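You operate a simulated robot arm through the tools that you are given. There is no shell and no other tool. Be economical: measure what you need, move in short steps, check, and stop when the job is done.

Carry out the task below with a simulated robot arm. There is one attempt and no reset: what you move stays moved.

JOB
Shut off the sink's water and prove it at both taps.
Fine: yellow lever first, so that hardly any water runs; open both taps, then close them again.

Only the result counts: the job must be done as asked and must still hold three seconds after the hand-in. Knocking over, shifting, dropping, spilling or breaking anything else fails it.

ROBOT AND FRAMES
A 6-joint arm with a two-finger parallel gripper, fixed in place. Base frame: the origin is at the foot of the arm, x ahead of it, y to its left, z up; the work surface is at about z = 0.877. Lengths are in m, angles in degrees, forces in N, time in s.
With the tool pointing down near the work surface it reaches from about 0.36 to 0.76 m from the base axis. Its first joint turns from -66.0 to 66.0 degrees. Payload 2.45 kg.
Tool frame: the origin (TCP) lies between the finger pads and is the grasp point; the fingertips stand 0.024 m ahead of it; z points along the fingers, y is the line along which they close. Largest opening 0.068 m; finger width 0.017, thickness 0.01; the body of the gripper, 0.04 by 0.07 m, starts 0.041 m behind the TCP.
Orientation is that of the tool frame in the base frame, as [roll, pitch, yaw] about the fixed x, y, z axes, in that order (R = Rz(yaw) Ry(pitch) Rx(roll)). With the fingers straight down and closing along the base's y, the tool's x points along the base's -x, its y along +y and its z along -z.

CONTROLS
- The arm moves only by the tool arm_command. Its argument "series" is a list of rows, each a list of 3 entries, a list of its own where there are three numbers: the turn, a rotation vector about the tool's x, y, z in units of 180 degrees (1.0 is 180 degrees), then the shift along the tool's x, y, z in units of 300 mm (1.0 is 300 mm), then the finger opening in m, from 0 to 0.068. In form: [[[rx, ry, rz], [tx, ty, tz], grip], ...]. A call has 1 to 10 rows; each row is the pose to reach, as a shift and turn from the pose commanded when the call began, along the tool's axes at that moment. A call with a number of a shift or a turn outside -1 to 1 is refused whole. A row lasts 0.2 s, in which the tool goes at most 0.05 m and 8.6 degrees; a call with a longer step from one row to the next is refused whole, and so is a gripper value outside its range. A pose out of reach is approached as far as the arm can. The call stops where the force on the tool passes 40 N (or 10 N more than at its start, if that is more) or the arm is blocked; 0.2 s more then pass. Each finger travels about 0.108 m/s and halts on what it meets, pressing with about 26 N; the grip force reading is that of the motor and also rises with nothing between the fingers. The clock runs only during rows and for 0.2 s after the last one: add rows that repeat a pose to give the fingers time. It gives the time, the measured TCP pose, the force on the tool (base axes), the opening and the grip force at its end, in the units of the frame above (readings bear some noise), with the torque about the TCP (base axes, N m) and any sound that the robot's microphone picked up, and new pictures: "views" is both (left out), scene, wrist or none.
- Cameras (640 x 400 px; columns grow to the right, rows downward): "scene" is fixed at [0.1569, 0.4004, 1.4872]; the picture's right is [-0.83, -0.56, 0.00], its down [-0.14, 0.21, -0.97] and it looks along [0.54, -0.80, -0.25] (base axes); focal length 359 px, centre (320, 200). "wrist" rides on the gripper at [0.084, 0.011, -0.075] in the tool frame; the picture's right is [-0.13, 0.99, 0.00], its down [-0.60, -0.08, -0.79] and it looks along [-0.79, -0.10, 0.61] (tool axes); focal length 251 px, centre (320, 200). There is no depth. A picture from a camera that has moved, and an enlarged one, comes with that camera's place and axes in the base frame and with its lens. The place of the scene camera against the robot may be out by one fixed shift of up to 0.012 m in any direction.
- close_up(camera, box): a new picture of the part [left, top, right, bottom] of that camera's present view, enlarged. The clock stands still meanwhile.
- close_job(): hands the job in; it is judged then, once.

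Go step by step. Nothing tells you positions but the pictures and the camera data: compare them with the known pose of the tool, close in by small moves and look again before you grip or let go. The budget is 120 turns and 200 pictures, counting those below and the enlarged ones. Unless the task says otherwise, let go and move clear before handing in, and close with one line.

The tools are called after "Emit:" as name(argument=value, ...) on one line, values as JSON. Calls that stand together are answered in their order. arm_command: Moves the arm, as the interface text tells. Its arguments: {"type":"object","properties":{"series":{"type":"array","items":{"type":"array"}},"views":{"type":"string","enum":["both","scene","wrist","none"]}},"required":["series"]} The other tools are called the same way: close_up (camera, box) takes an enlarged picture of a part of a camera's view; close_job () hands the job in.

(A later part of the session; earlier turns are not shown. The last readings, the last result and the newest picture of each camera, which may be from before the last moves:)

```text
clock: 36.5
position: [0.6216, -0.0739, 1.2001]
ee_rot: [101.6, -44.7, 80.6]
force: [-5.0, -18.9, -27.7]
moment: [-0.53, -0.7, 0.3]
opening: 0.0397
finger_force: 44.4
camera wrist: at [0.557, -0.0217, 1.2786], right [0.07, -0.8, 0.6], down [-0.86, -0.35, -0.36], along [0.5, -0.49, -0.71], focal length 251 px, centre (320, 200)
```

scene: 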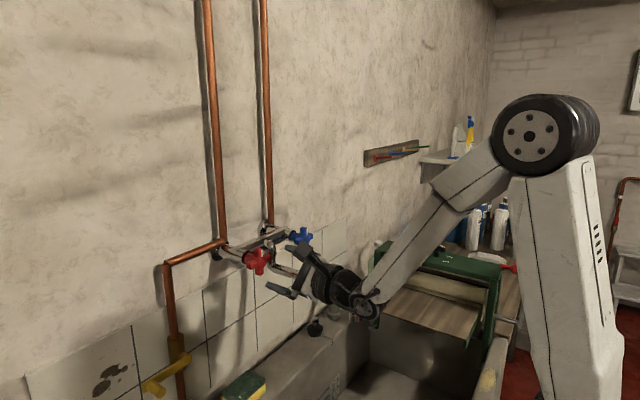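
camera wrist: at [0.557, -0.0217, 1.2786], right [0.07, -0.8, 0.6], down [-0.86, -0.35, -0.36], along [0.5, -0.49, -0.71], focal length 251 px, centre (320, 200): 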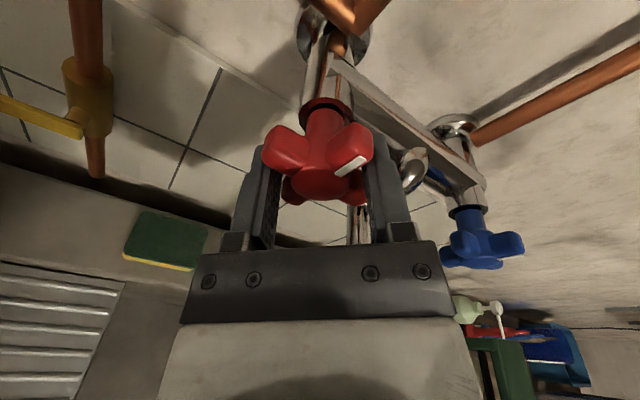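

The handle is gripped (opening 0.040) but the arm is pressing about 33 N sideways. I'll shift to relax that.

Emit:
arm_command(series=[[[0, 0, 0], [-0.012, -0.003, 0.017], 0.03], [[0, 0, 0], [-0.023, -0.005, 0.017], 0.03]], views="none")

```text
clock: 36.9
position: [0.6218, -0.0739, 1.2007]
ee_rot: [101.1, -44.3, 81.2]
force: [-16.3, -8.0, 3.2]
moment: [-1.16, -0.72, 0.63]
opening: 0.0384
finger_force: 45.1
stopped in row 1: the force on the tool passed its limit at 49 N (the readings are from after the stop); the commanded pose is now the measured one
```

That call pushed 5 mm deeper by mistake (rows count from the last commanded pose). I'll back out 3 mm and read the forces.

Emit:
arm_command(series=[[[0, 0, 0], [0, 0, -0.01], 0.03], [[0, 0, 0], [0, 0, -0.01], 0.03]], views="wrist")

Emit:
close_up(camera="scene", box=[200, 200, 360, 310])

```text
clock: 37.5
position: [0.6215, -0.0754, 1.2013]
ee_rot: [101.1, -44.5, 81.1]
force: [28.0, -16.2, -3.6]
moment: [-1.34, -0.46, 0.74]
opening: 0.0382
finger_force: 45.4
camera wrist: at [0.5573, -0.0223, 1.2777], right [0.07, -0.79, 0.6], down [-0.86, -0.36, -0.37], along [0.51, -0.49, -0.71], focal length 251 px, centre (320, 200)
```

wrist: 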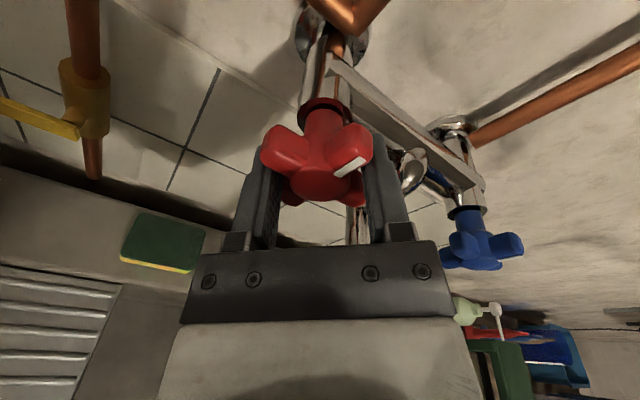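

```text
3.64 times, centred on (280, 255) of scene
camera zoom: at [0.158, 0.3998, 1.4873], right [-0.83, -0.56, 0.0], down [-0.14, 0.21, -0.97], along [0.54, -0.8, -0.25], focal length 1306 px, centre (466, 0)
```

zoom: 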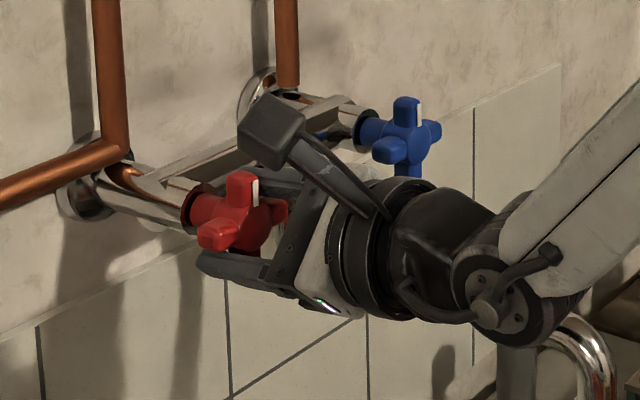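

The clamp is stiff, so I'll loosen to a positive but loose fit (0.043) and read the forces.

Emit:
arm_command(series=[[[0, 0, 0], [0, 0, 0], 0.044], [[0, 0, 0], [0, 0, 0], 0.044]], views="none")

```text
clock: 38.1
position: [0.62, -0.0733, 1.1999]
ee_rot: [101.2, -44.5, 80.9]
force: [0.1, 0.4, -0.2]
moment: [0.0, -0.01, 0.01]
opening: 0.0442
finger_force: 0.0
```

Forces are zero at (−0.073, 1.200), so I'm centred. With a loose 0.041 grip I'll turn counter-clockwise 24° and check.

Emit:
arm_command(series=[[[0, 0, 0], [0, 0, 0], 0.041], [[0, 0, -0.0444], [0, 0, 0], 0.041], [[0, 0, -0.0889], [0, 0, 0], 0.041], [[0, 0, -0.1333], [0, 0, 0], 0.041]], views="wrist")

Emit:
close_up(camera="scene", box=[200, 200, 400, 400])

```text
clock: 39.1
position: [0.6202, -0.073, 1.2012]
ee_rot: [98.4, -20.7, 86.0]
force: [0.9, -2.0, -0.3]
moment: [0.06, 0.02, -0.04]
opening: 0.0418
finger_force: 0.0
camera wrist: at [0.5519, 0.0017, 1.2513], right [0.11, -0.48, 0.87], down [-0.83, -0.52, -0.18], along [0.54, -0.71, -0.46], focal length 251 px, centre (320, 200)
```

wrist: 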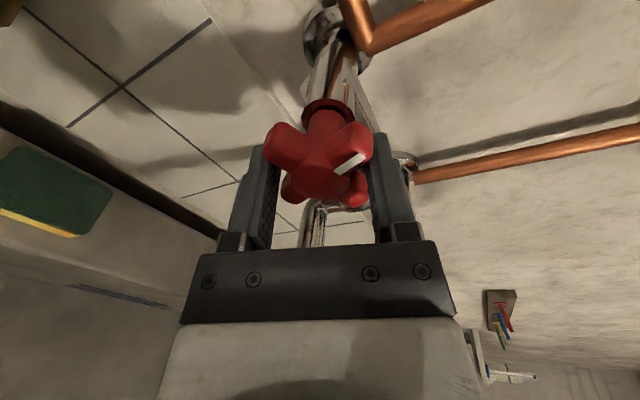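

```text
2.00 times, centred on (300, 300) of scene
camera zoom: at [0.1569, 0.4003, 1.4872], right [-0.83, -0.56, 0.0], down [-0.14, 0.21, -0.97], along [0.54, -0.8, -0.25], focal length 718 px, centre (360, 0)
```

zoom: 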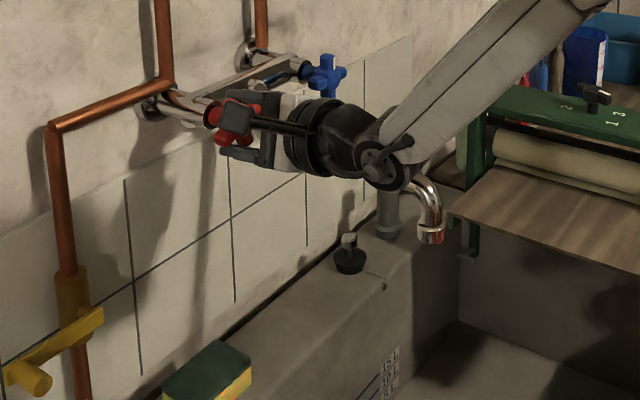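

The handle turns freely with the tool and no water shows. I'll keep turning.

Emit:
arm_command(series=[[[0, 0, -0.0444], [0, 0, 0], 0.041], [[0, 0, -0.0889], [0, 0, 0], 0.041], [[0, 0, -0.1333], [0, 0, 0], 0.041], [[0, 0, -0.1778], [0, 0, 0], 0.041], [[0, 0, -0.2222], [0, 0, 0], 0.041], [[0, 0, -0.2667], [0, 0, 0], 0.041], [[0, 0, -0.3111], [0, 0, 0], 0.041], [[0, 0, -0.3556], [0, 0, 0], 0.041]], views="wrist")

Emit:
close_up(camera="scene", box=[200, 200, 400, 400])

```text
clock: 40.9
position: [0.6197, -0.0744, 1.2004]
ee_rot: [101.0, 42.6, 96.4]
force: [-0.1, -0.2, 1.7]
moment: [0.06, -0.04, -0.01]
opening: 0.0418
finger_force: 1.2
camera wrist: at [0.5393, -0.0036, 1.162], right [0.12, 0.58, 0.8], down [-0.74, -0.48, 0.46], along [0.66, -0.66, 0.37], focal length 251 px, centre (320, 200)
```

wrist: 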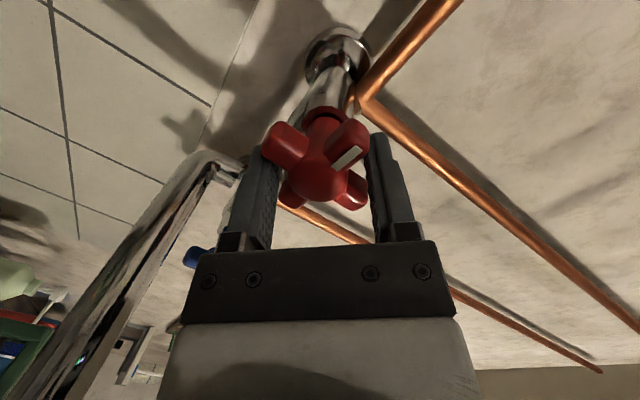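

```text
2.00 times, centred on (300, 300) of scene
camera zoom: at [0.1569, 0.4004, 1.4872], right [-0.83, -0.56, 0.0], down [-0.14, 0.21, -0.97], along [0.54, -0.8, -0.25], focal length 718 px, centre (360, 0)
```

zoom: 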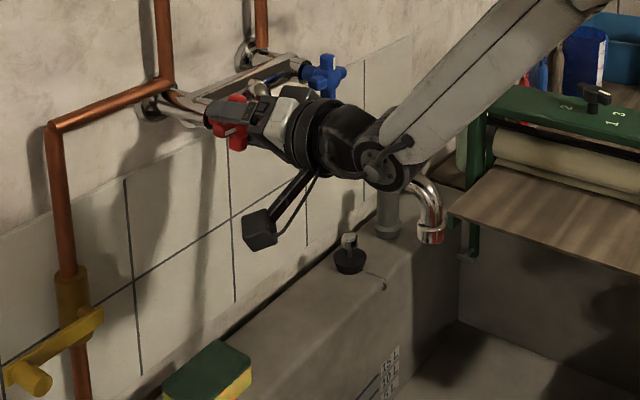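

About 88° open with no water at the spout. I'll check whether a stop follows by turning a bit more.

Emit:
arm_command(series=[[[0, 0, -0.0444], [0, 0, 0], 0.041], [[0, 0, -0.0889], [0, 0, 0], 0.041], [[0, 0, -0.1333], [0, 0, 0], 0.041], [[0, 0, -0.1778], [0, 0, 0], 0.041]], views="wrist")

Emit:
close_up(camera="scene", box=[200, 200, 400, 400])

```text
clock: 41.9
position: [0.6194, -0.0737, 1.2008]
ee_rot: [119.0, 73.0, 116.9]
force: [0.1, 0.6, 0.0]
moment: [0.01, -0.01, -0.01]
opening: 0.041
finger_force: 0.0
camera wrist: at [0.5349, -0.0408, 1.1335], right [0.07, 0.92, 0.38], down [-0.71, -0.22, 0.67], along [0.7, -0.31, 0.64], focal length 251 px, centre (320, 200)
```

wrist: 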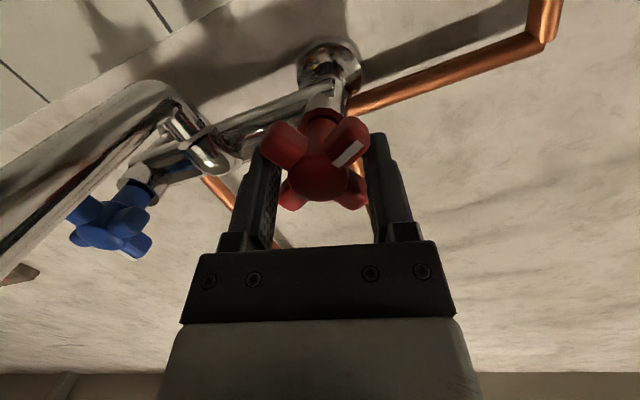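

```text
2.00 times, centred on (300, 300) of scene
camera zoom: at [0.1569, 0.4004, 1.4872], right [-0.83, -0.56, 0.0], down [-0.14, 0.21, -0.97], along [0.54, -0.8, -0.25], focal length 718 px, centre (360, 0)
```

zoom: 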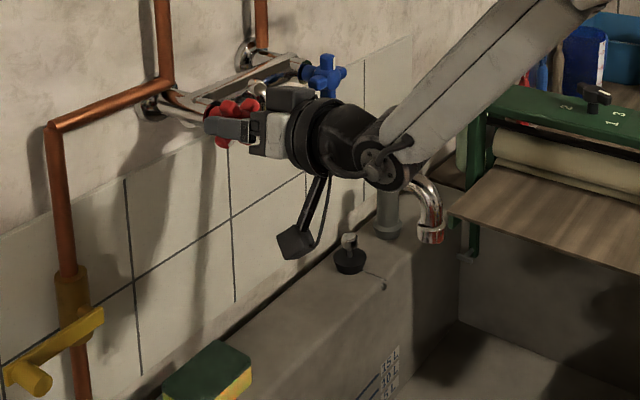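

At 120° there is still no stop and no water. I'll turn 40° more to be sure it is well open.

Emit:
arm_command(series=[[[0, 0, -0.0444], [0, 0, 0], 0.041], [[0, 0, -0.0889], [0, 0, 0], 0.041], [[0, 0, -0.1333], [0, 0, 0], 0.041], [[0, 0, -0.1778], [0, 0, 0], 0.041], [[0, 0, -0.2222], [0, 0, 0], 0.041], [[0, 0, -0.2222], [0, 0, 0], 0.041]], views="wrist")

Emit:
close_up(camera="scene", box=[200, 200, 400, 400])

```text
clock: 42.8
position: [0.6201, -0.076, 1.2127]
ee_rot: [-131.3, 77.4, -128.6]
force: [2.0, 27.7, -1.1]
moment: [0.4, -0.33, 0.0]
opening: 0.0626
finger_force: 13.5
out of reach, approached as far as the arm can: row 3, 4
stopped in row 4: the force on the tool passed its limit at 76 N (the readings are from after the stop); the commanded pose is now the measured one
camera wrist: at [0.5339, -0.0821, 1.1387], right [-0.04, 1.0, -0.03], down [-0.7, 0.0, 0.72], along [0.71, 0.05, 0.7], focal length 251 px, centre (320, 200)
```

wrist: 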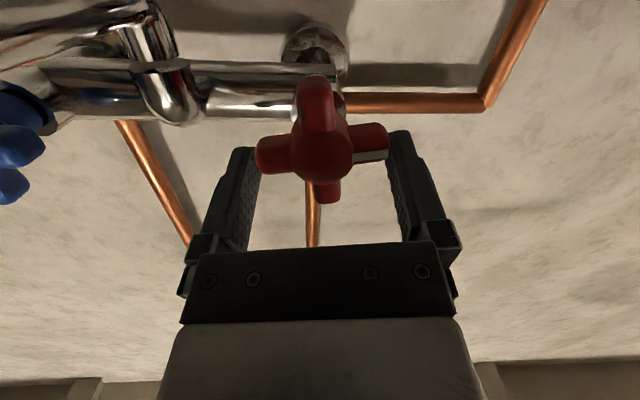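

```text
2.00 times, centred on (300, 300) of scene
camera zoom: at [0.157, 0.4015, 1.4869], right [-0.83, -0.56, 0.0], down [-0.14, 0.21, -0.97], along [0.54, -0.8, -0.25], focal length 718 px, centre (360, 0)
```

zoom: 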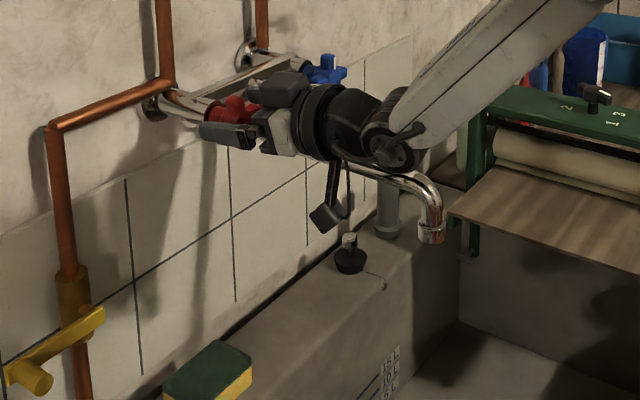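

The handle reached a hard stop at roughly 115–120° and the fingers cammed onto the spoke ends; still no water. I'll open, back off, and realign to the diagonal so I can turn it back.

Emit:
arm_command(series=[[[0, 0, 0], [0, 0, 0], 0.068], [[0, 0, 0], [0, 0, -0.07], 0.068], [[0, 0, 0], [0, 0, -0.15], 0.068], [[0, 0, 0.0444], [0, 0, -0.15], 0.068], [[0, 0, 0.0889], [0, 0, -0.15], 0.068], [[0, 0, 0.1333], [0, 0, -0.15], 0.068], [[0, 0, 0.167], [0, 0, -0.15], 0.068]], views="wrist")

Emit:
close_up(camera="scene", box=[200, 200, 360, 310])

```text
clock: 44.4
position: [0.5758, -0.0806, 1.2196]
ee_rot: [112.2, 67.7, 112.1]
force: [0.0, 0.1, 0.2]
moment: [-0.01, 0.01, -0.02]
opening: 0.0679
finger_force: 0.2
camera wrist: at [0.4892, -0.0437, 1.1559], right [0.05, 0.88, 0.47], down [-0.7, -0.31, 0.64], along [0.71, -0.36, 0.6], focal length 251 px, centre (320, 200)
```

wrist: 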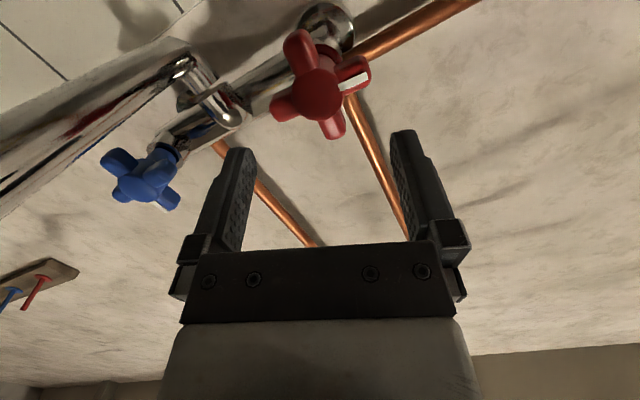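

```text
3.64 times, centred on (280, 255) of scene
camera zoom: at [0.1569, 0.4004, 1.4872], right [-0.83, -0.56, 0.0], down [-0.14, 0.21, -0.97], along [0.54, -0.8, -0.25], focal length 1306 px, centre (466, 0)
```

zoom: 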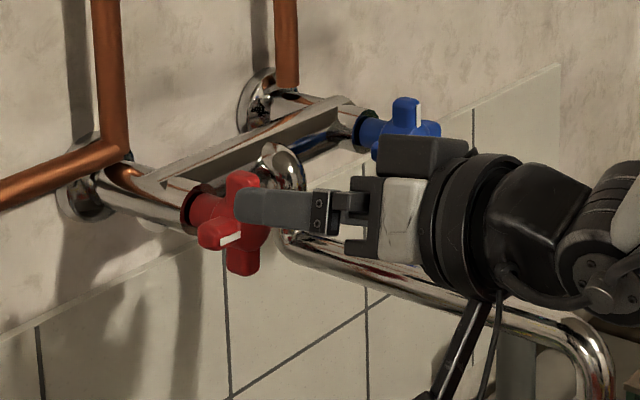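

The handle now stands near 90° (the mark points left), no water runs, and it has been opened well past a quarter turn. I'll align to its diagonal before regripping.

Emit:
arm_command(series=[[[0, 0, 0.0444], [0.016, 0.001, 0.0], 0.068], [[0, 0, 0.0889], [0.032, 0.002, 0.0], 0.068], [[0, 0, 0.135], [0.048, 0.003, 0.01], 0.068], [[0, 0, 0.135], [0.048, 0.003, 0.01], 0.068]], views="wrist")

Emit:
close_up(camera="scene", box=[200, 200, 360, 310])

```text
clock: 45.4
position: [0.576, -0.0751, 1.2057]
ee_rot: [101.7, 44.2, 99.6]
force: [-0.3, 0.0, 0.1]
moment: [0.02, 0.0, -0.01]
opening: 0.0678
finger_force: 0.1
camera wrist: at [0.4927, -0.0112, 1.165], right [0.1, 0.61, 0.79], down [-0.72, -0.5, 0.48], along [0.69, -0.61, 0.39], focal length 251 px, centre (320, 200)
```

wrist: 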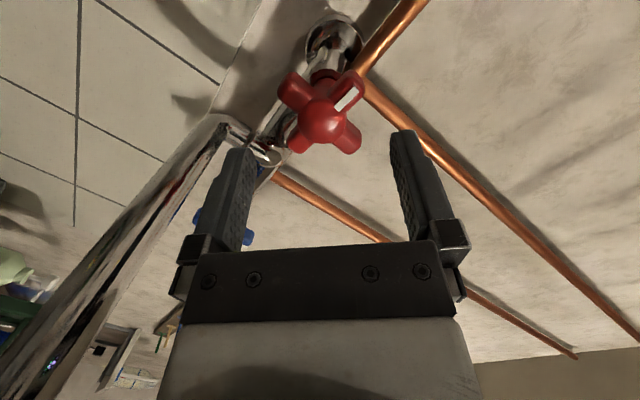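

```text
3.64 times, centred on (280, 255) of scene
camera zoom: at [0.1569, 0.4004, 1.4872], right [-0.83, -0.56, 0.0], down [-0.14, 0.21, -0.97], along [0.54, -0.8, -0.25], focal length 1306 px, centre (466, 0)
```

zoom: 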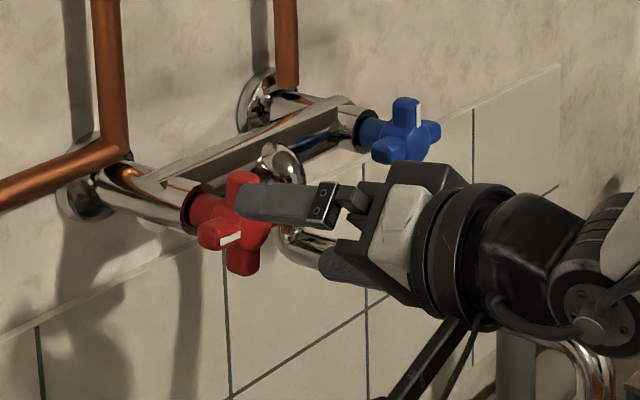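

Aligned with the gaps. I'll advance, fit the fingers to 0.041, and check before turning.

Emit:
arm_command(series=[[[0, 0, 0], [0, 0, 0.05], 0.068], [[0, 0, 0], [0, 0, 0.1], 0.068], [[0, 0, 0], [0, 0, 0.147], 0.068], [[0, 0, 0], [0, 0, 0.147], 0.041], [[0, 0, 0], [0, 0, 0.147], 0.041]], views="wrist")

```text
clock: 46.5
position: [0.6189, -0.075, 1.2004]
ee_rot: [101.5, 44.4, 99.6]
force: [0.3, -0.5, 3.7]
moment: [0.06, -0.08, 0.09]
opening: 0.0417
finger_force: 5.7
camera wrist: at [0.5364, -0.0099, 1.1591], right [0.1, 0.61, 0.78], down [-0.72, -0.5, 0.48], along [0.69, -0.61, 0.39], focal length 251 px, centre (320, 200)
```

wrist: 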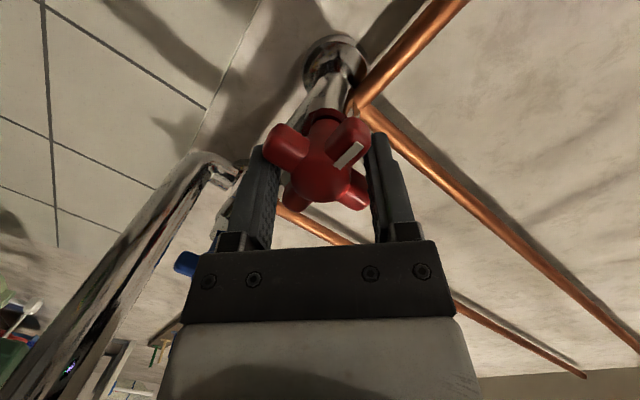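

The fingers are seated between the spokes. I'll turn clockwise 81°.

Emit:
arm_command(series=[[[0, 0, 0.045], [0, 0, 0], 0.041], [[0, 0, 0.09], [0, 0, 0], 0.041], [[0, 0, 0.135], [0, 0, 0], 0.041], [[0, 0, 0.18], [0, 0, 0], 0.041], [[0, 0, 0.225], [0, 0, 0], 0.041], [[0, 0, 0.27], [0, 0, 0], 0.041], [[0, 0, 0.315], [0, 0, 0], 0.041], [[0, 0, 0.36], [0, 0, 0], 0.041], [[0, 0, 0.405], [0, 0, 0], 0.041], [[0, 0, 0.45], [0, 0, 0], 0.041]], views="wrist")

Emit:
close_up(camera="scene", box=[200, 200, 360, 310])

```text
clock: 48.8
position: [0.6201, -0.0753, 1.1998]
ee_rot: [100.3, -35.8, 85.5]
force: [0.2, -0.4, 3.4]
moment: [-0.02, -0.04, 0.03]
opening: 0.0434
finger_force: 0.9
camera wrist: at [0.552, -0.0158, 1.267], right [0.12, -0.69, 0.72], down [-0.83, -0.46, -0.3], along [0.54, -0.56, -0.63], focal length 251 px, centre (320, 200)
```

wrist: 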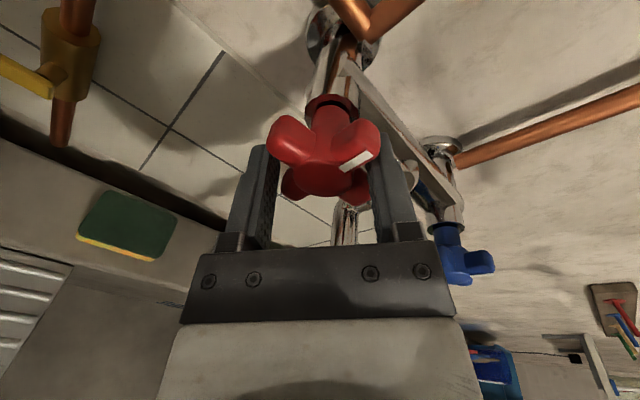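

```text
3.64 times, centred on (280, 255) of scene
camera zoom: at [0.1569, 0.4004, 1.4872], right [-0.83, -0.56, 0.0], down [-0.14, 0.21, -0.97], along [0.54, -0.8, -0.25], focal length 1306 px, centre (466, 0)
```

zoom: 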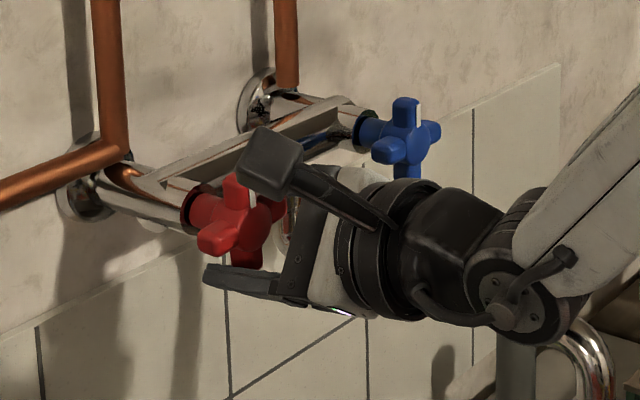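

Almost back. I'll turn the last 9° plus a couple of degrees, gently, toward the stop.

Emit:
arm_command(series=[[[0, 0, 0.02], [0, 0, 0], 0.041], [[0, 0, 0.04], [0, 0, 0], 0.041], [[0, 0, 0.052], [0, 0, 0], 0.041], [[0, 0, 0.06], [0, 0, 0], 0.041], [[0, 0, 0.066], [0, 0, 0], 0.041]], views="wrist")

Emit:
close_up(camera="scene", box=[200, 200, 360, 310])

```text
clock: 50.0
position: [0.6201, -0.0739, 1.1998]
ee_rot: [101.9, -47.2, 82.7]
force: [2.3, 3.6, 11.3]
moment: [-0.29, -0.19, 0.11]
opening: 0.0454
finger_force: 2.6
camera wrist: at [0.5545, -0.028, 1.2795], right [0.1, -0.82, 0.56], down [-0.85, -0.37, -0.39], along [0.52, -0.44, -0.73], focal length 251 px, centre (320, 200)
```

wrist: 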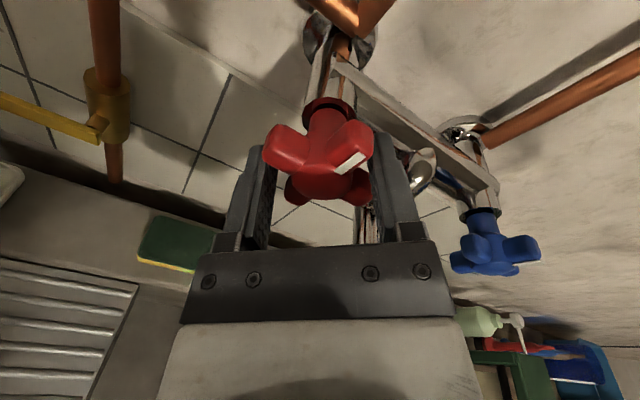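

```text
3.64 times, centred on (280, 255) of scene
camera zoom: at [0.1567, 0.4006, 1.4872], right [-0.83, -0.56, 0.0], down [-0.14, 0.21, -0.97], along [0.54, -0.8, -0.25], focal length 1306 px, centre (466, 0)
```

zoom: 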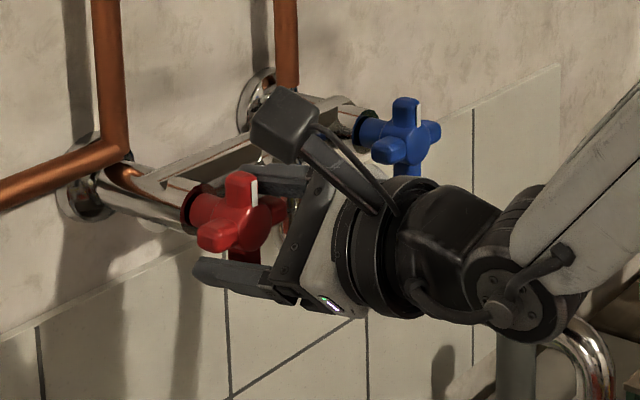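

The handle is firmly back at its closed stop with the mark up. I'll release and back off straight.

Emit:
arm_command(series=[[[0, 0, 0], [0, 0, 0], 0.068], [[0, 0, 0], [0, 0, 0], 0.068], [[0, 0, 0], [0, 0, -0.09], 0.068], [[0, 0, 0], [0, 0, -0.2], 0.068], [[0, 0, 0], [0, 0, -0.2], 0.068]], views="both")

Emit:
close_up(camera="scene", box=[200, 200, 360, 310])

```text
clock: 51.1
position: [0.5586, -0.076, 1.2067]
ee_rot: [102.2, -47.2, 82.4]
force: [0.5, -0.2, 0.3]
moment: [0.0, 0.0, 0.02]
opening: 0.0678
finger_force: 0.1
camera wrist: at [0.4932, -0.0299, 1.2865], right [0.1, -0.82, 0.56], down [-0.85, -0.37, -0.38], along [0.52, -0.44, -0.73], focal length 251 px, centre (320, 200)
```

scene: 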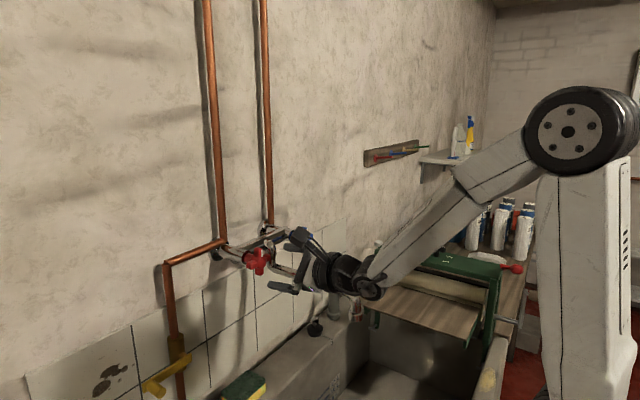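
wrist: 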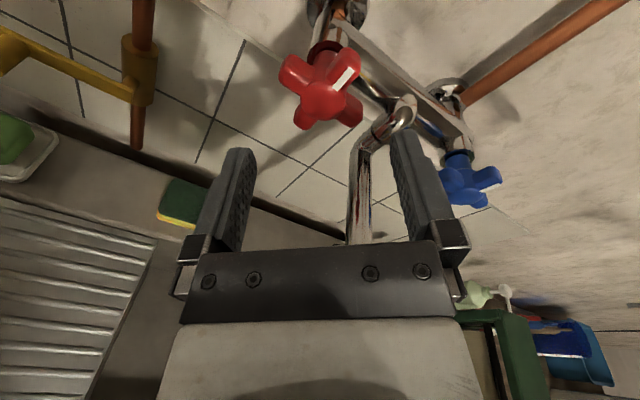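

```text
3.64 times, centred on (280, 255) of scene
camera zoom: at [0.1569, 0.4004, 1.4872], right [-0.83, -0.56, 0.0], down [-0.14, 0.21, -0.97], along [0.54, -0.8, -0.25], focal length 1306 px, centre (466, 0)
```

zoom: 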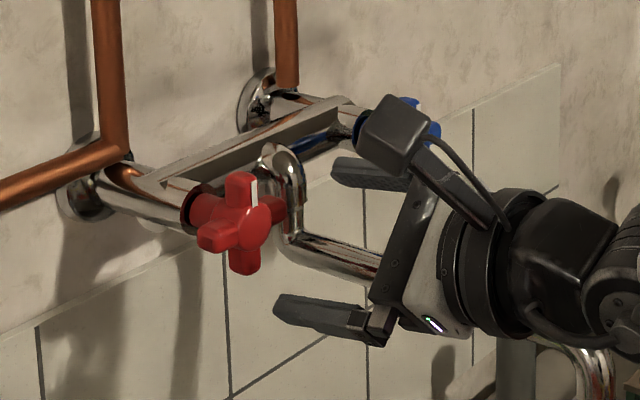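

Red is closed as before, mark up. The blue handle should be near (0.624, -0.219, 1.20); I'll slide sideways in front of it, raised slightly over the spout.

Emit:
arm_command(series=[[[0, 0, 0], [0.03, 0.06, -0.03], 0.068], [[0, 0, -0.012], [-0.06, 0.17, -0.036], 0.068], [[0, 0, -0.012], [-0.15, 0.26, -0.036], 0.068], [[0, 0, -0.012], [-0.25, 0.34, -0.033], 0.068], [[0, 0, -0.012], [-0.314, 0.365, -0.026], 0.068], [[0, 0, -0.012], [-0.314, 0.365, -0.026], 0.068]], views="both")

Emit:
close_up(camera="scene", box=[220, 200, 400, 340])

```text
clock: 52.5
position: [0.5579, -0.2218, 1.2121]
ee_rot: [101.7, -45.1, 83.1]
force: [0.7, 0.2, -0.1]
moment: [-0.05, 0.04, -0.01]
opening: 0.0679
finger_force: 0.0
camera wrist: at [0.4909, -0.1717, 1.2899], right [0.11, -0.8, 0.59], down [-0.84, -0.39, -0.37], along [0.52, -0.46, -0.72], focal length 251 px, centre (320, 200)
```

scene: 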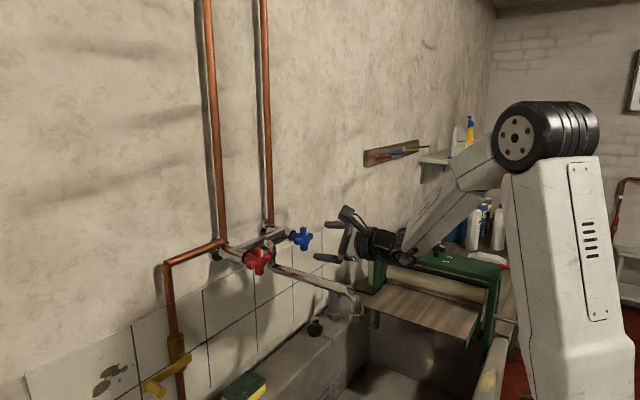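
wrist: 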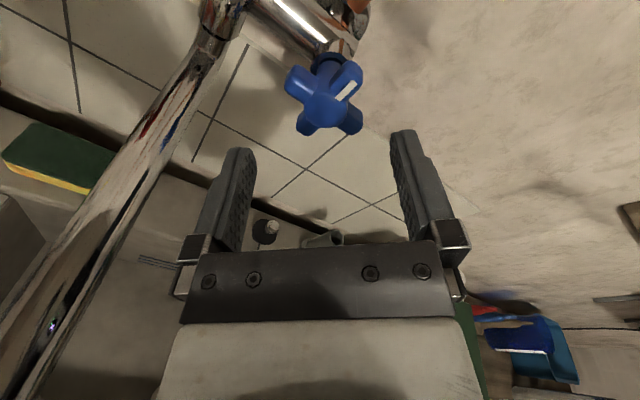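

```text
2.86 times, centred on (310, 270) of scene
camera zoom: at [0.1569, 0.4004, 1.4872], right [-0.83, -0.56, 0.0], down [-0.14, 0.21, -0.97], along [0.54, -0.8, -0.25], focal length 1026 px, centre (349, 0)
```

zoom: 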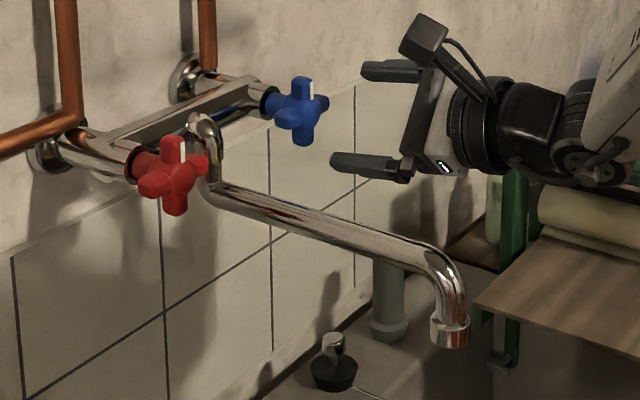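

Good alignment at blue: its centre is at about (−0.222, 1.1995). I'll advance with a small correction and fit the fingers.

Emit:
arm_command(series=[[[0, 0, 0], [-0.0127, -0.003, 0.06], 0.068], [[0, 0, 0], [-0.0127, -0.003, 0.12], 0.068], [[0, 0, 0], [-0.0127, -0.003, 0.17], 0.068], [[0, 0, 0], [-0.0127, -0.003, 0.21], 0.068], [[0, 0, 0], [-0.0127, -0.003, 0.21], 0.05], [[0, 0, 0], [-0.0127, -0.003, 0.21], 0.041], [[0, 0, 0], [-0.0127, -0.003, 0.21], 0.041]], views="wrist")

Emit:
close_up(camera="scene", box=[220, 200, 400, 340])

```text
clock: 54.1
position: [0.6196, -0.2208, 1.1995]
ee_rot: [101.6, -45.1, 83.1]
force: [2.9, -4.2, 5.1]
moment: [0.0, -0.08, -0.02]
opening: 0.0457
finger_force: 3.1
camera wrist: at [0.553, -0.1725, 1.2779], right [0.11, -0.8, 0.59], down [-0.84, -0.39, -0.37], along [0.53, -0.46, -0.71], focal length 251 px, centre (320, 200)
```

wrist: 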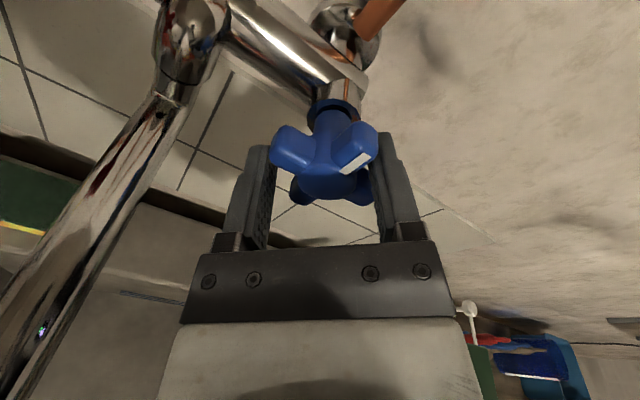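

```text
2.86 times, centred on (310, 270) of scene
camera zoom: at [0.157, 0.4003, 1.4873], right [-0.83, -0.56, 0.0], down [-0.14, 0.21, -0.97], along [0.54, -0.8, -0.25], focal length 1026 px, centre (349, 0)
```

zoom: 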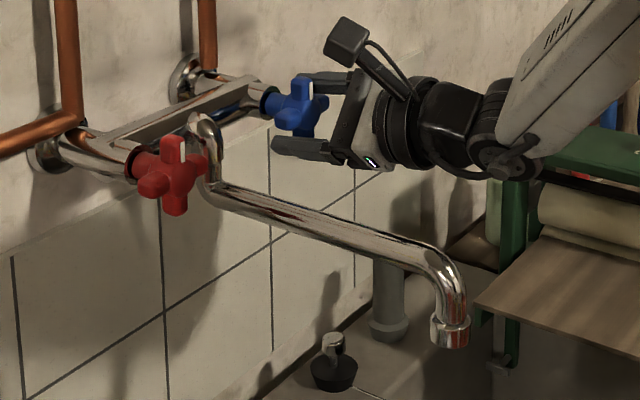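

Lightly seated with slight contact on one finger. I'll shift 2 mm to relieve it and turn counter-clockwise 24°.

Emit:
arm_command(series=[[[0, 0, 0], [0, 0.008, 0], 0.041], [[0, 0, -0.0444], [0, 0.008, 0], 0.041], [[0, 0, -0.0889], [0, 0.008, 0], 0.041], [[0, 0, -0.1333], [0, 0.008, 0], 0.041]], views="wrist")

```text
clock: 55.1
position: [0.6189, -0.224, 1.1995]
ee_rot: [98.9, -21.3, 88.2]
force: [-0.1, -2.4, 0.6]
moment: [0.07, 0.0, -0.07]
opening: 0.042
finger_force: 0.2
camera wrist: at [0.5487, -0.1514, 1.2519], right [0.14, -0.48, 0.86], down [-0.81, -0.55, -0.18], along [0.56, -0.68, -0.47], focal length 251 px, centre (320, 200)
```

wrist: 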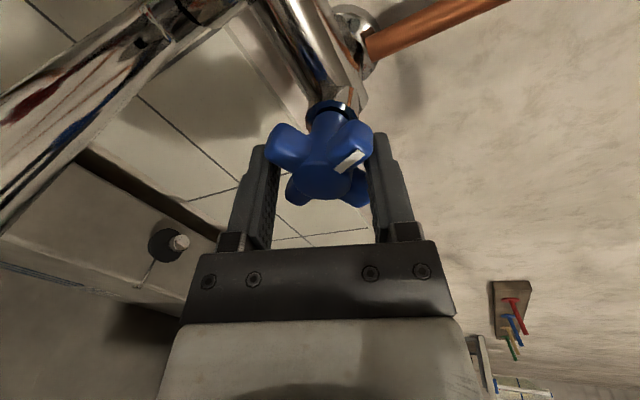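

Blue turns with the tool. I'll continue to about 80° and check the spout clearance and for water.

Emit:
arm_command(series=[[[0, 0, -0.0444], [0, 0, 0], 0.041], [[0, 0, -0.0889], [0, 0, 0], 0.041], [[0, 0, -0.1333], [0, 0, 0], 0.041], [[0, 0, -0.1778], [0, 0, 0], 0.041], [[0, 0, -0.2222], [0, 0, 0], 0.041], [[0, 0, -0.2667], [0, 0, 0], 0.041], [[0, 0, -0.3111], [0, 0, 0], 0.041]], views="both")

Emit:
close_up(camera="scene", box=[220, 200, 400, 340])

```text
clock: 56.8
position: [0.6187, -0.2232, 1.201]
ee_rot: [100.0, 34.0, 97.1]
force: [-0.7, -4.2, 2.1]
moment: [0.04, -0.06, -0.06]
opening: 0.0416
finger_force: 0.8
camera wrist: at [0.5375, -0.1501, 1.1741], right [0.12, 0.46, 0.88], down [-0.73, -0.56, 0.39], along [0.67, -0.69, 0.27], focal length 251 px, centre (320, 200)
```

scene: 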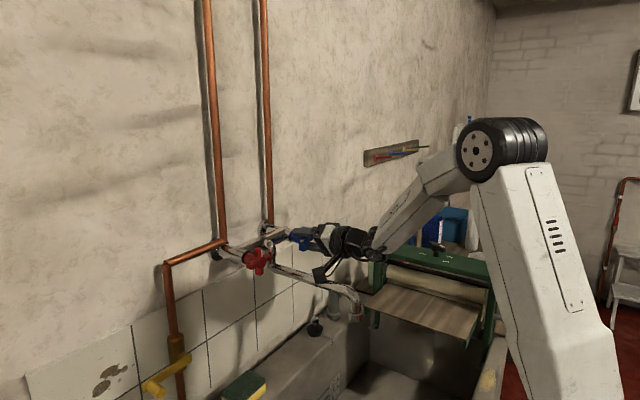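
wrist: 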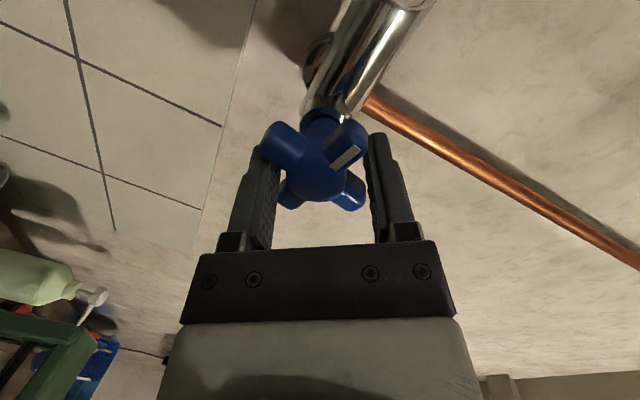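

```text
2.86 times, centred on (310, 270) of scene
camera zoom: at [0.1569, 0.4003, 1.4873], right [-0.83, -0.56, 0.0], down [-0.14, 0.21, -0.97], along [0.54, -0.8, -0.25], focal length 1026 px, centre (349, 0)
```

zoom: 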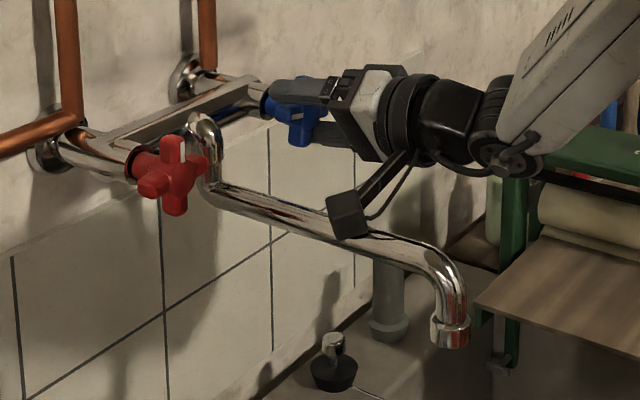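

About 80° open, dry spout. I'll turn 18° more; the camera still clears the spout by several centimetres.

Emit:
arm_command(series=[[[0, 0, -0.035], [0, 0, 0], 0.041], [[0, 0, -0.07], [0, 0, 0], 0.041], [[0, 0, -0.1], [0, 0, 0], 0.041], [[0, 0, -0.1], [0, 0, 0], 0.041]], views="none")

Emit:
close_up(camera="scene", box=[220, 200, 400, 400])

```text
clock: 57.2
position: [0.6195, -0.2273, 1.2109]
ee_rot: [99.4, 40.6, 97.1]
force: [-3.2, -8.1, 3.6]
moment: [0.37, 0.47, -0.32]
opening: 0.0473
finger_force: 3.4
stopped in row 2: the force on the tool passed its limit at 49 N (the readings are from after the stop); the commanded pose is now the measured one
```

```text
2.00 times, centred on (310, 300) of scene
camera zoom: at [0.1568, 0.4001, 1.4873], right [-0.83, -0.56, 0.0], down [-0.14, 0.21, -0.97], along [0.54, -0.8, -0.25], focal length 718 px, centre (340, 0)
```

zoom: 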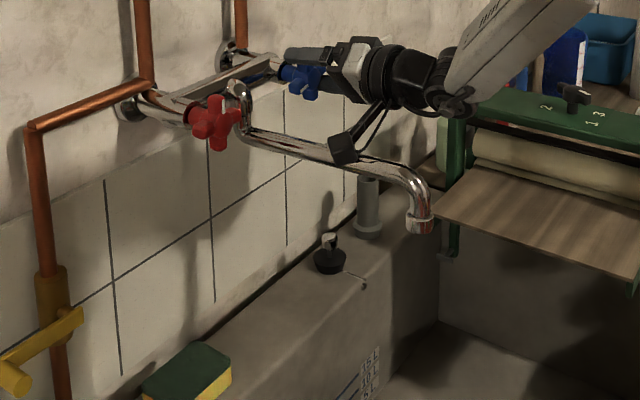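

It stopped on force at about 86°, with the tool pushed up 1 cm. I'll look whether that was the handle's stop or the camera touching the spout.

Emit:
close_up(camera="scene", box=[270, 210, 370, 290])

Emit:
close_up(camera="wrist", box=[0, 0, 640, 400])

```text
5.00 times, centred on (320, 250) of scene
camera zoom: at [0.1568, 0.4001, 1.4873], right [-0.83, -0.56, 0.0], down [-0.14, 0.21, -0.97], along [0.54, -0.8, -0.25], focal length 1796 px, centre (320, -50)
```

zoom: 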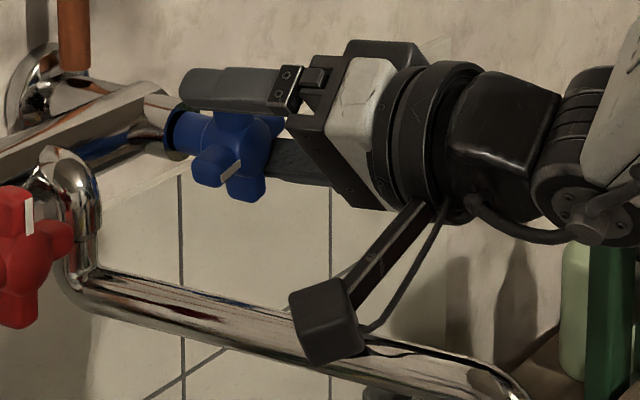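

```text
1.00 times, centred on (320, 200) of wrist (not enlarged: the box is as wide or as high as the picture)
camera zoom: at [0.5382, -0.158, 1.1734], right [0.09, 0.55, 0.83], down [-0.74, -0.52, 0.43], along [0.67, -0.65, 0.36], focal length 251 px, centre (320, 200)
```

zoom: 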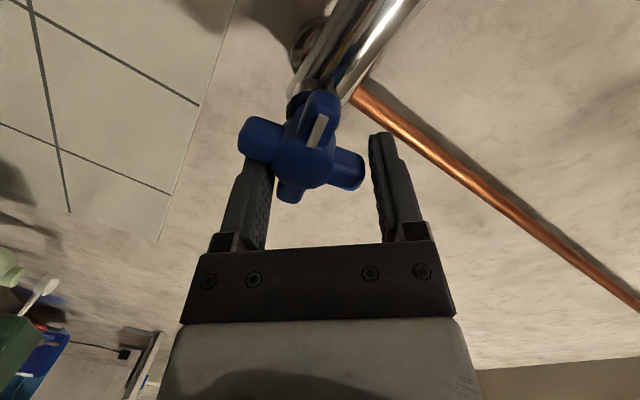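

The camera mount probably touched the spout rather than the handle reaching its stop. I'll open, back straight out, and check the spout.

Emit:
arm_command(series=[[[0, 0, 0], [0, 0, 0], 0.068], [[0, 0, 0], [0, 0, 0], 0.068], [[0, 0, 0], [0, 0, -0.07], 0.068], [[0, 0, 0], [0, 0, -0.15], 0.068], [[0, 0, 0], [0, 0, -0.22], 0.068]], views="scene")

Emit:
close_up(camera="scene", box=[220, 200, 400, 340])

```text
clock: 58.4
position: [0.5547, -0.2261, 1.2193]
ee_rot: [99.4, 40.5, 97.4]
force: [0.0, 0.1, -0.2]
moment: [0.03, 0.03, -0.01]
opening: 0.0681
finger_force: 0.0
```

scene: 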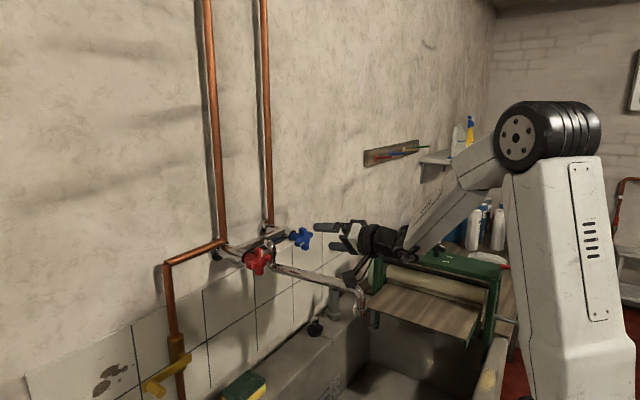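

```text
2.86 times, centred on (310, 270) of scene
camera zoom: at [0.1569, 0.4004, 1.4872], right [-0.83, -0.56, 0.0], down [-0.14, 0.21, -0.97], along [0.54, -0.8, -0.25], focal length 1026 px, centre (349, 0)
```

zoom: 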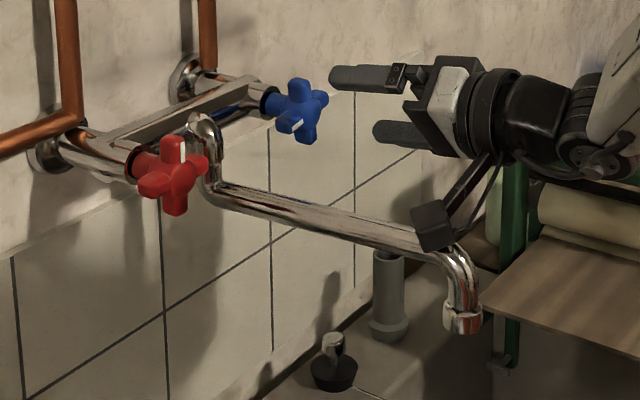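

The spout was nudged: its tip has swivelled about 1 cm, which I'll put back later. First a close look at the blue handle's angle.

Emit:
close_up(camera="scene", box=[280, 215, 330, 260])

Emit:
close_up(camera="wrist", box=[200, 0, 440, 200])

```text
8.89 times, centred on (305, 238) of scene
camera zoom: at [0.1569, 0.4004, 1.4872], right [-0.83, -0.56, 0.0], down [-0.14, 0.21, -0.97], along [0.54, -0.8, -0.25], focal length 3192 px, centre (453, -133)
```

zoom: 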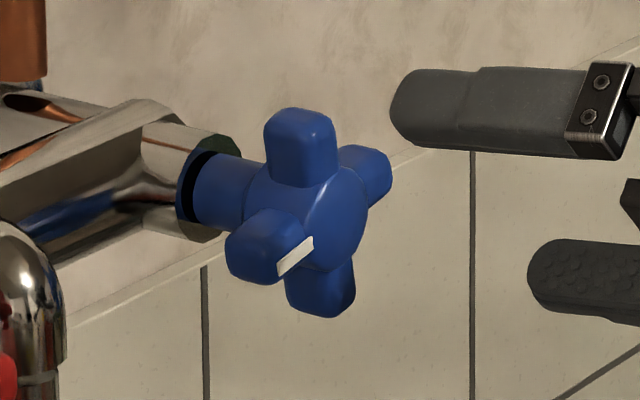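

```text
2.00 times, centred on (320, 100) of wrist
camera zoom: at [0.4736, -0.1579, 1.1814], right [0.09, 0.56, 0.83], down [-0.73, -0.52, 0.43], along [0.67, -0.65, 0.36], focal length 503 px, centre (320, 400)
```

zoom: 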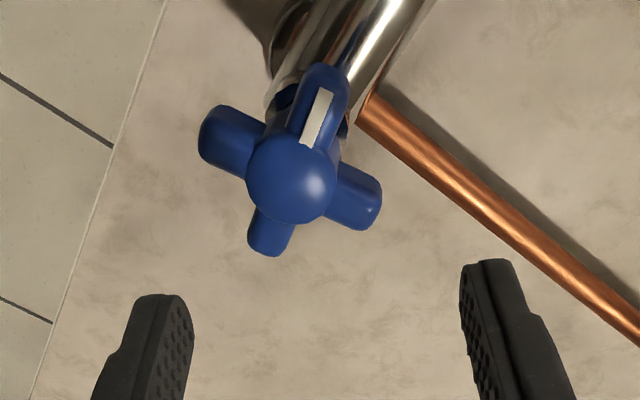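

The blue handle stands at about 104°, so both taps have been opened with no water. I'll close blue in two grips with the camera kept high, away from the spout; first I'll roll to the upper-left diagonal.

Emit:
arm_command(series=[[[0, 0, 0.0444], [0, 0, 0], 0.068], [[0, 0, 0.0889], [0, 0, 0], 0.068], [[0, 0, 0.1333], [0.01, -0.01, 0], 0.068], [[0, 0, 0.1778], [0.029, -0.023, 0.005], 0.068], [[0, 0, 0.2222], [0.029, -0.023, 0.005], 0.068], [[0, 0, 0.2667], [0.029, -0.023, 0.005], 0.068], [[0, 0, 0.3111], [0.029, -0.023, 0.005], 0.068], [[0, 0, 0.3556], [0.029, -0.023, 0.005], 0.068], [[0, 0, 0.389], [0.029, -0.023, 0.005], 0.068], [[0, 0, 0.389], [0.029, -0.023, 0.005], 0.068]], views="wrist")

Emit:
close_up(camera="scene", box=[220, 200, 400, 340])

```text
clock: 60.6
position: [0.5549, -0.2238, 1.2078]
ee_rot: [98.2, -28.7, 87.3]
force: [0.6, -0.2, 0.9]
moment: [-0.01, -0.01, 0.01]
opening: 0.0678
finger_force: 0.0
camera wrist: at [0.4852, -0.1579, 1.2669], right [0.11, -0.59, 0.8], down [-0.82, -0.51, -0.26], along [0.56, -0.63, -0.54], focal length 251 px, centre (320, 200)
```

wrist: 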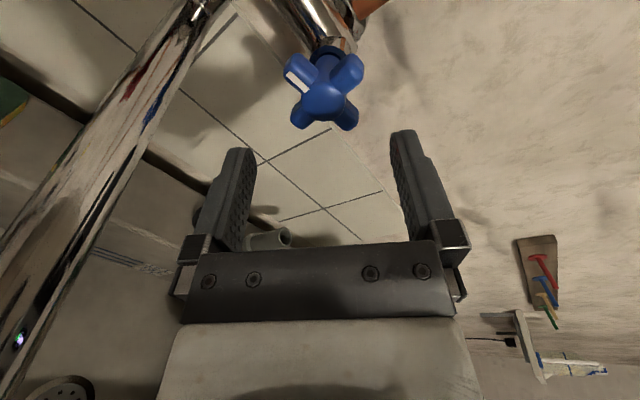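

```text
2.86 times, centred on (310, 270) of scene
camera zoom: at [0.1569, 0.4004, 1.4872], right [-0.83, -0.56, 0.0], down [-0.14, 0.21, -0.97], along [0.54, -0.8, -0.25], focal length 1026 px, centre (349, 0)
```

zoom: 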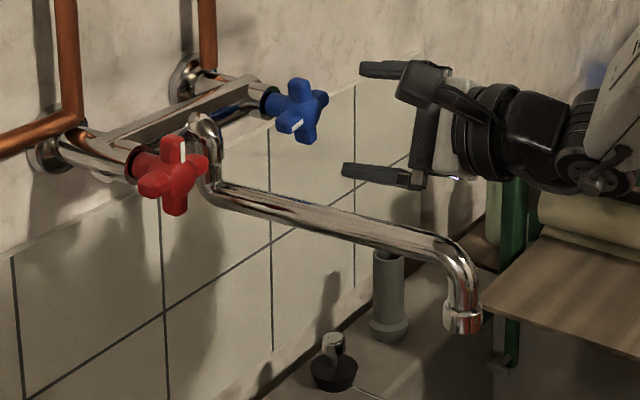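

Aligned with the gaps and clear of the spout. I'll advance and seat the fingers.

Emit:
arm_command(series=[[[0, 0, 0], [0, 0, 0.06], 0.068], [[0, 0, 0], [0, 0, 0.12], 0.068], [[0, 0, 0], [0, 0, 0.17], 0.068], [[0, 0, 0], [0, 0, 0.215], 0.068], [[0, 0, 0], [0, 0, 0.215], 0.05], [[0, 0, 0], [0, 0, 0.215], 0.041], [[0, 0, 0], [0, 0, 0.215], 0.041]], views="wrist")

```text
clock: 62.2
position: [0.6187, -0.2238, 1.1983]
ee_rot: [98.1, -28.7, 87.4]
force: [3.0, -2.0, 3.5]
moment: [0.03, -0.02, 0.0]
opening: 0.0444
finger_force: 2.3
camera wrist: at [0.5495, -0.1569, 1.2579], right [0.11, -0.59, 0.8], down [-0.82, -0.51, -0.26], along [0.56, -0.63, -0.54], focal length 251 px, centre (320, 200)
```

wrist: 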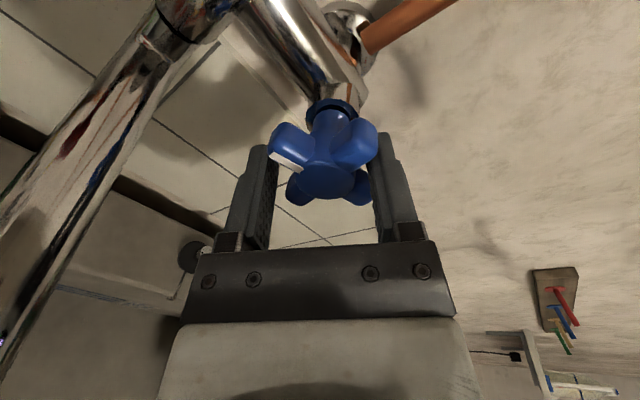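

Seated with low force. I'll turn clockwise about 43°.

Emit:
arm_command(series=[[[0, 0, 0.0444], [0, 0.004, 0], 0.041], [[0, 0, 0.0889], [0, 0.004, 0], 0.041], [[0, 0, 0.1333], [0, 0.004, 0], 0.041], [[0, 0, 0.1778], [0, 0.004, 0], 0.041], [[0, 0, 0.2222], [0, 0.004, 0], 0.041], [[0, 0, 0.24], [0, 0.004, 0], 0.041]], views="wrist")

```text
clock: 63.6
position: [0.6182, -0.2239, 1.2014]
ee_rot: [112.3, -71.0, 70.0]
force: [1.4, -1.1, 2.0]
moment: [-0.06, -0.07, 0.0]
opening: 0.0421
finger_force: 0.7
camera wrist: at [0.5545, -0.2103, 1.2923], right [0.04, -0.98, 0.18], down [-0.86, -0.13, -0.5], along [0.51, -0.13, -0.85], focal length 251 px, centre (320, 200)
```

wrist: 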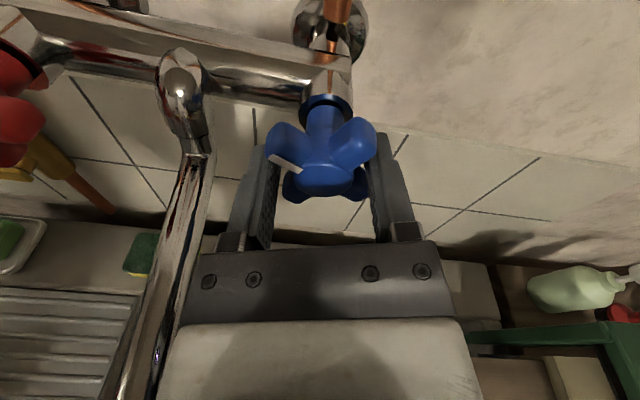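

Turned well; now at about 60°. I'll release, back off, and roll back 90° for the second grip.

Emit:
arm_command(series=[[[0, 0, 0], [0, 0, 0], 0.068], [[0, 0, 0], [0, 0, 0], 0.068], [[0, 0, 0], [0, 0, -0.1], 0.068], [[0, 0, 0], [0, 0, -0.2], 0.068], [[0, 0, -0.0444], [0, 0, -0.2], 0.068], [[0, 0, -0.0889], [0, 0, -0.2], 0.068], [[0, 0, -0.1333], [0, 0, -0.2], 0.068], [[0, 0, -0.1778], [0, 0, -0.2], 0.068], [[0, 0, -0.2222], [0, 0, -0.2], 0.068]], views="none")

Emit:
arm_command(series=[[[0, 0, -0.0444], [0, 0, 0], 0.068], [[0, 0, -0.0889], [0, 0, 0], 0.068], [[0, 0, -0.1333], [0, 0, 0], 0.068], [[0, 0, -0.1778], [0, 0, 0], 0.068], [[0, 0, -0.2222], [0, 0, 0], 0.068], [[0, 0, -0.2667], [0, 0, 0], 0.068], [[0, 0, -0.2778], [0, 0, 0], 0.068], [[0, 0, -0.2778], [0, 0, 0], 0.068]], views="wrist")

```text
clock: 65.6
position: [0.5594, -0.2238, 1.2081]
ee_rot: [98.4, -31.7, 86.8]
force: [0.3, -0.6, 0.2]
moment: [0.01, 0.01, 0.0]
opening: 0.0681
finger_force: 0.2
```

```text
clock: 67.4
position: [0.5604, -0.2239, 1.208]
ee_rot: [97.5, 17.8, 93.5]
force: [-0.6, 0.2, 0.2]
moment: [0.01, 0.01, -0.01]
opening: 0.0679
finger_force: 0.1
camera wrist: at [0.4812, -0.1433, 1.202], right [0.12, 0.18, 0.98], down [-0.76, -0.62, 0.21], along [0.64, -0.77, 0.07], focal length 251 px, centre (320, 200)
```

wrist: 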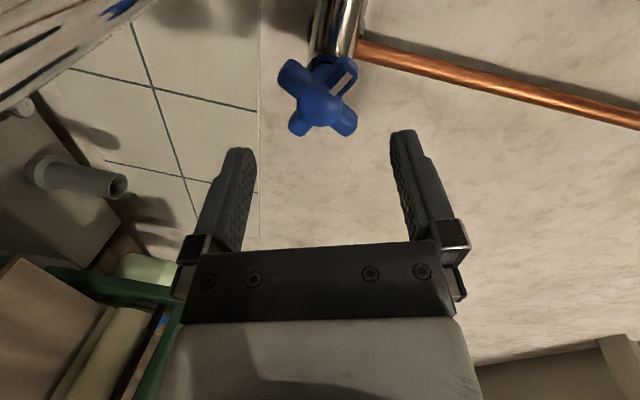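

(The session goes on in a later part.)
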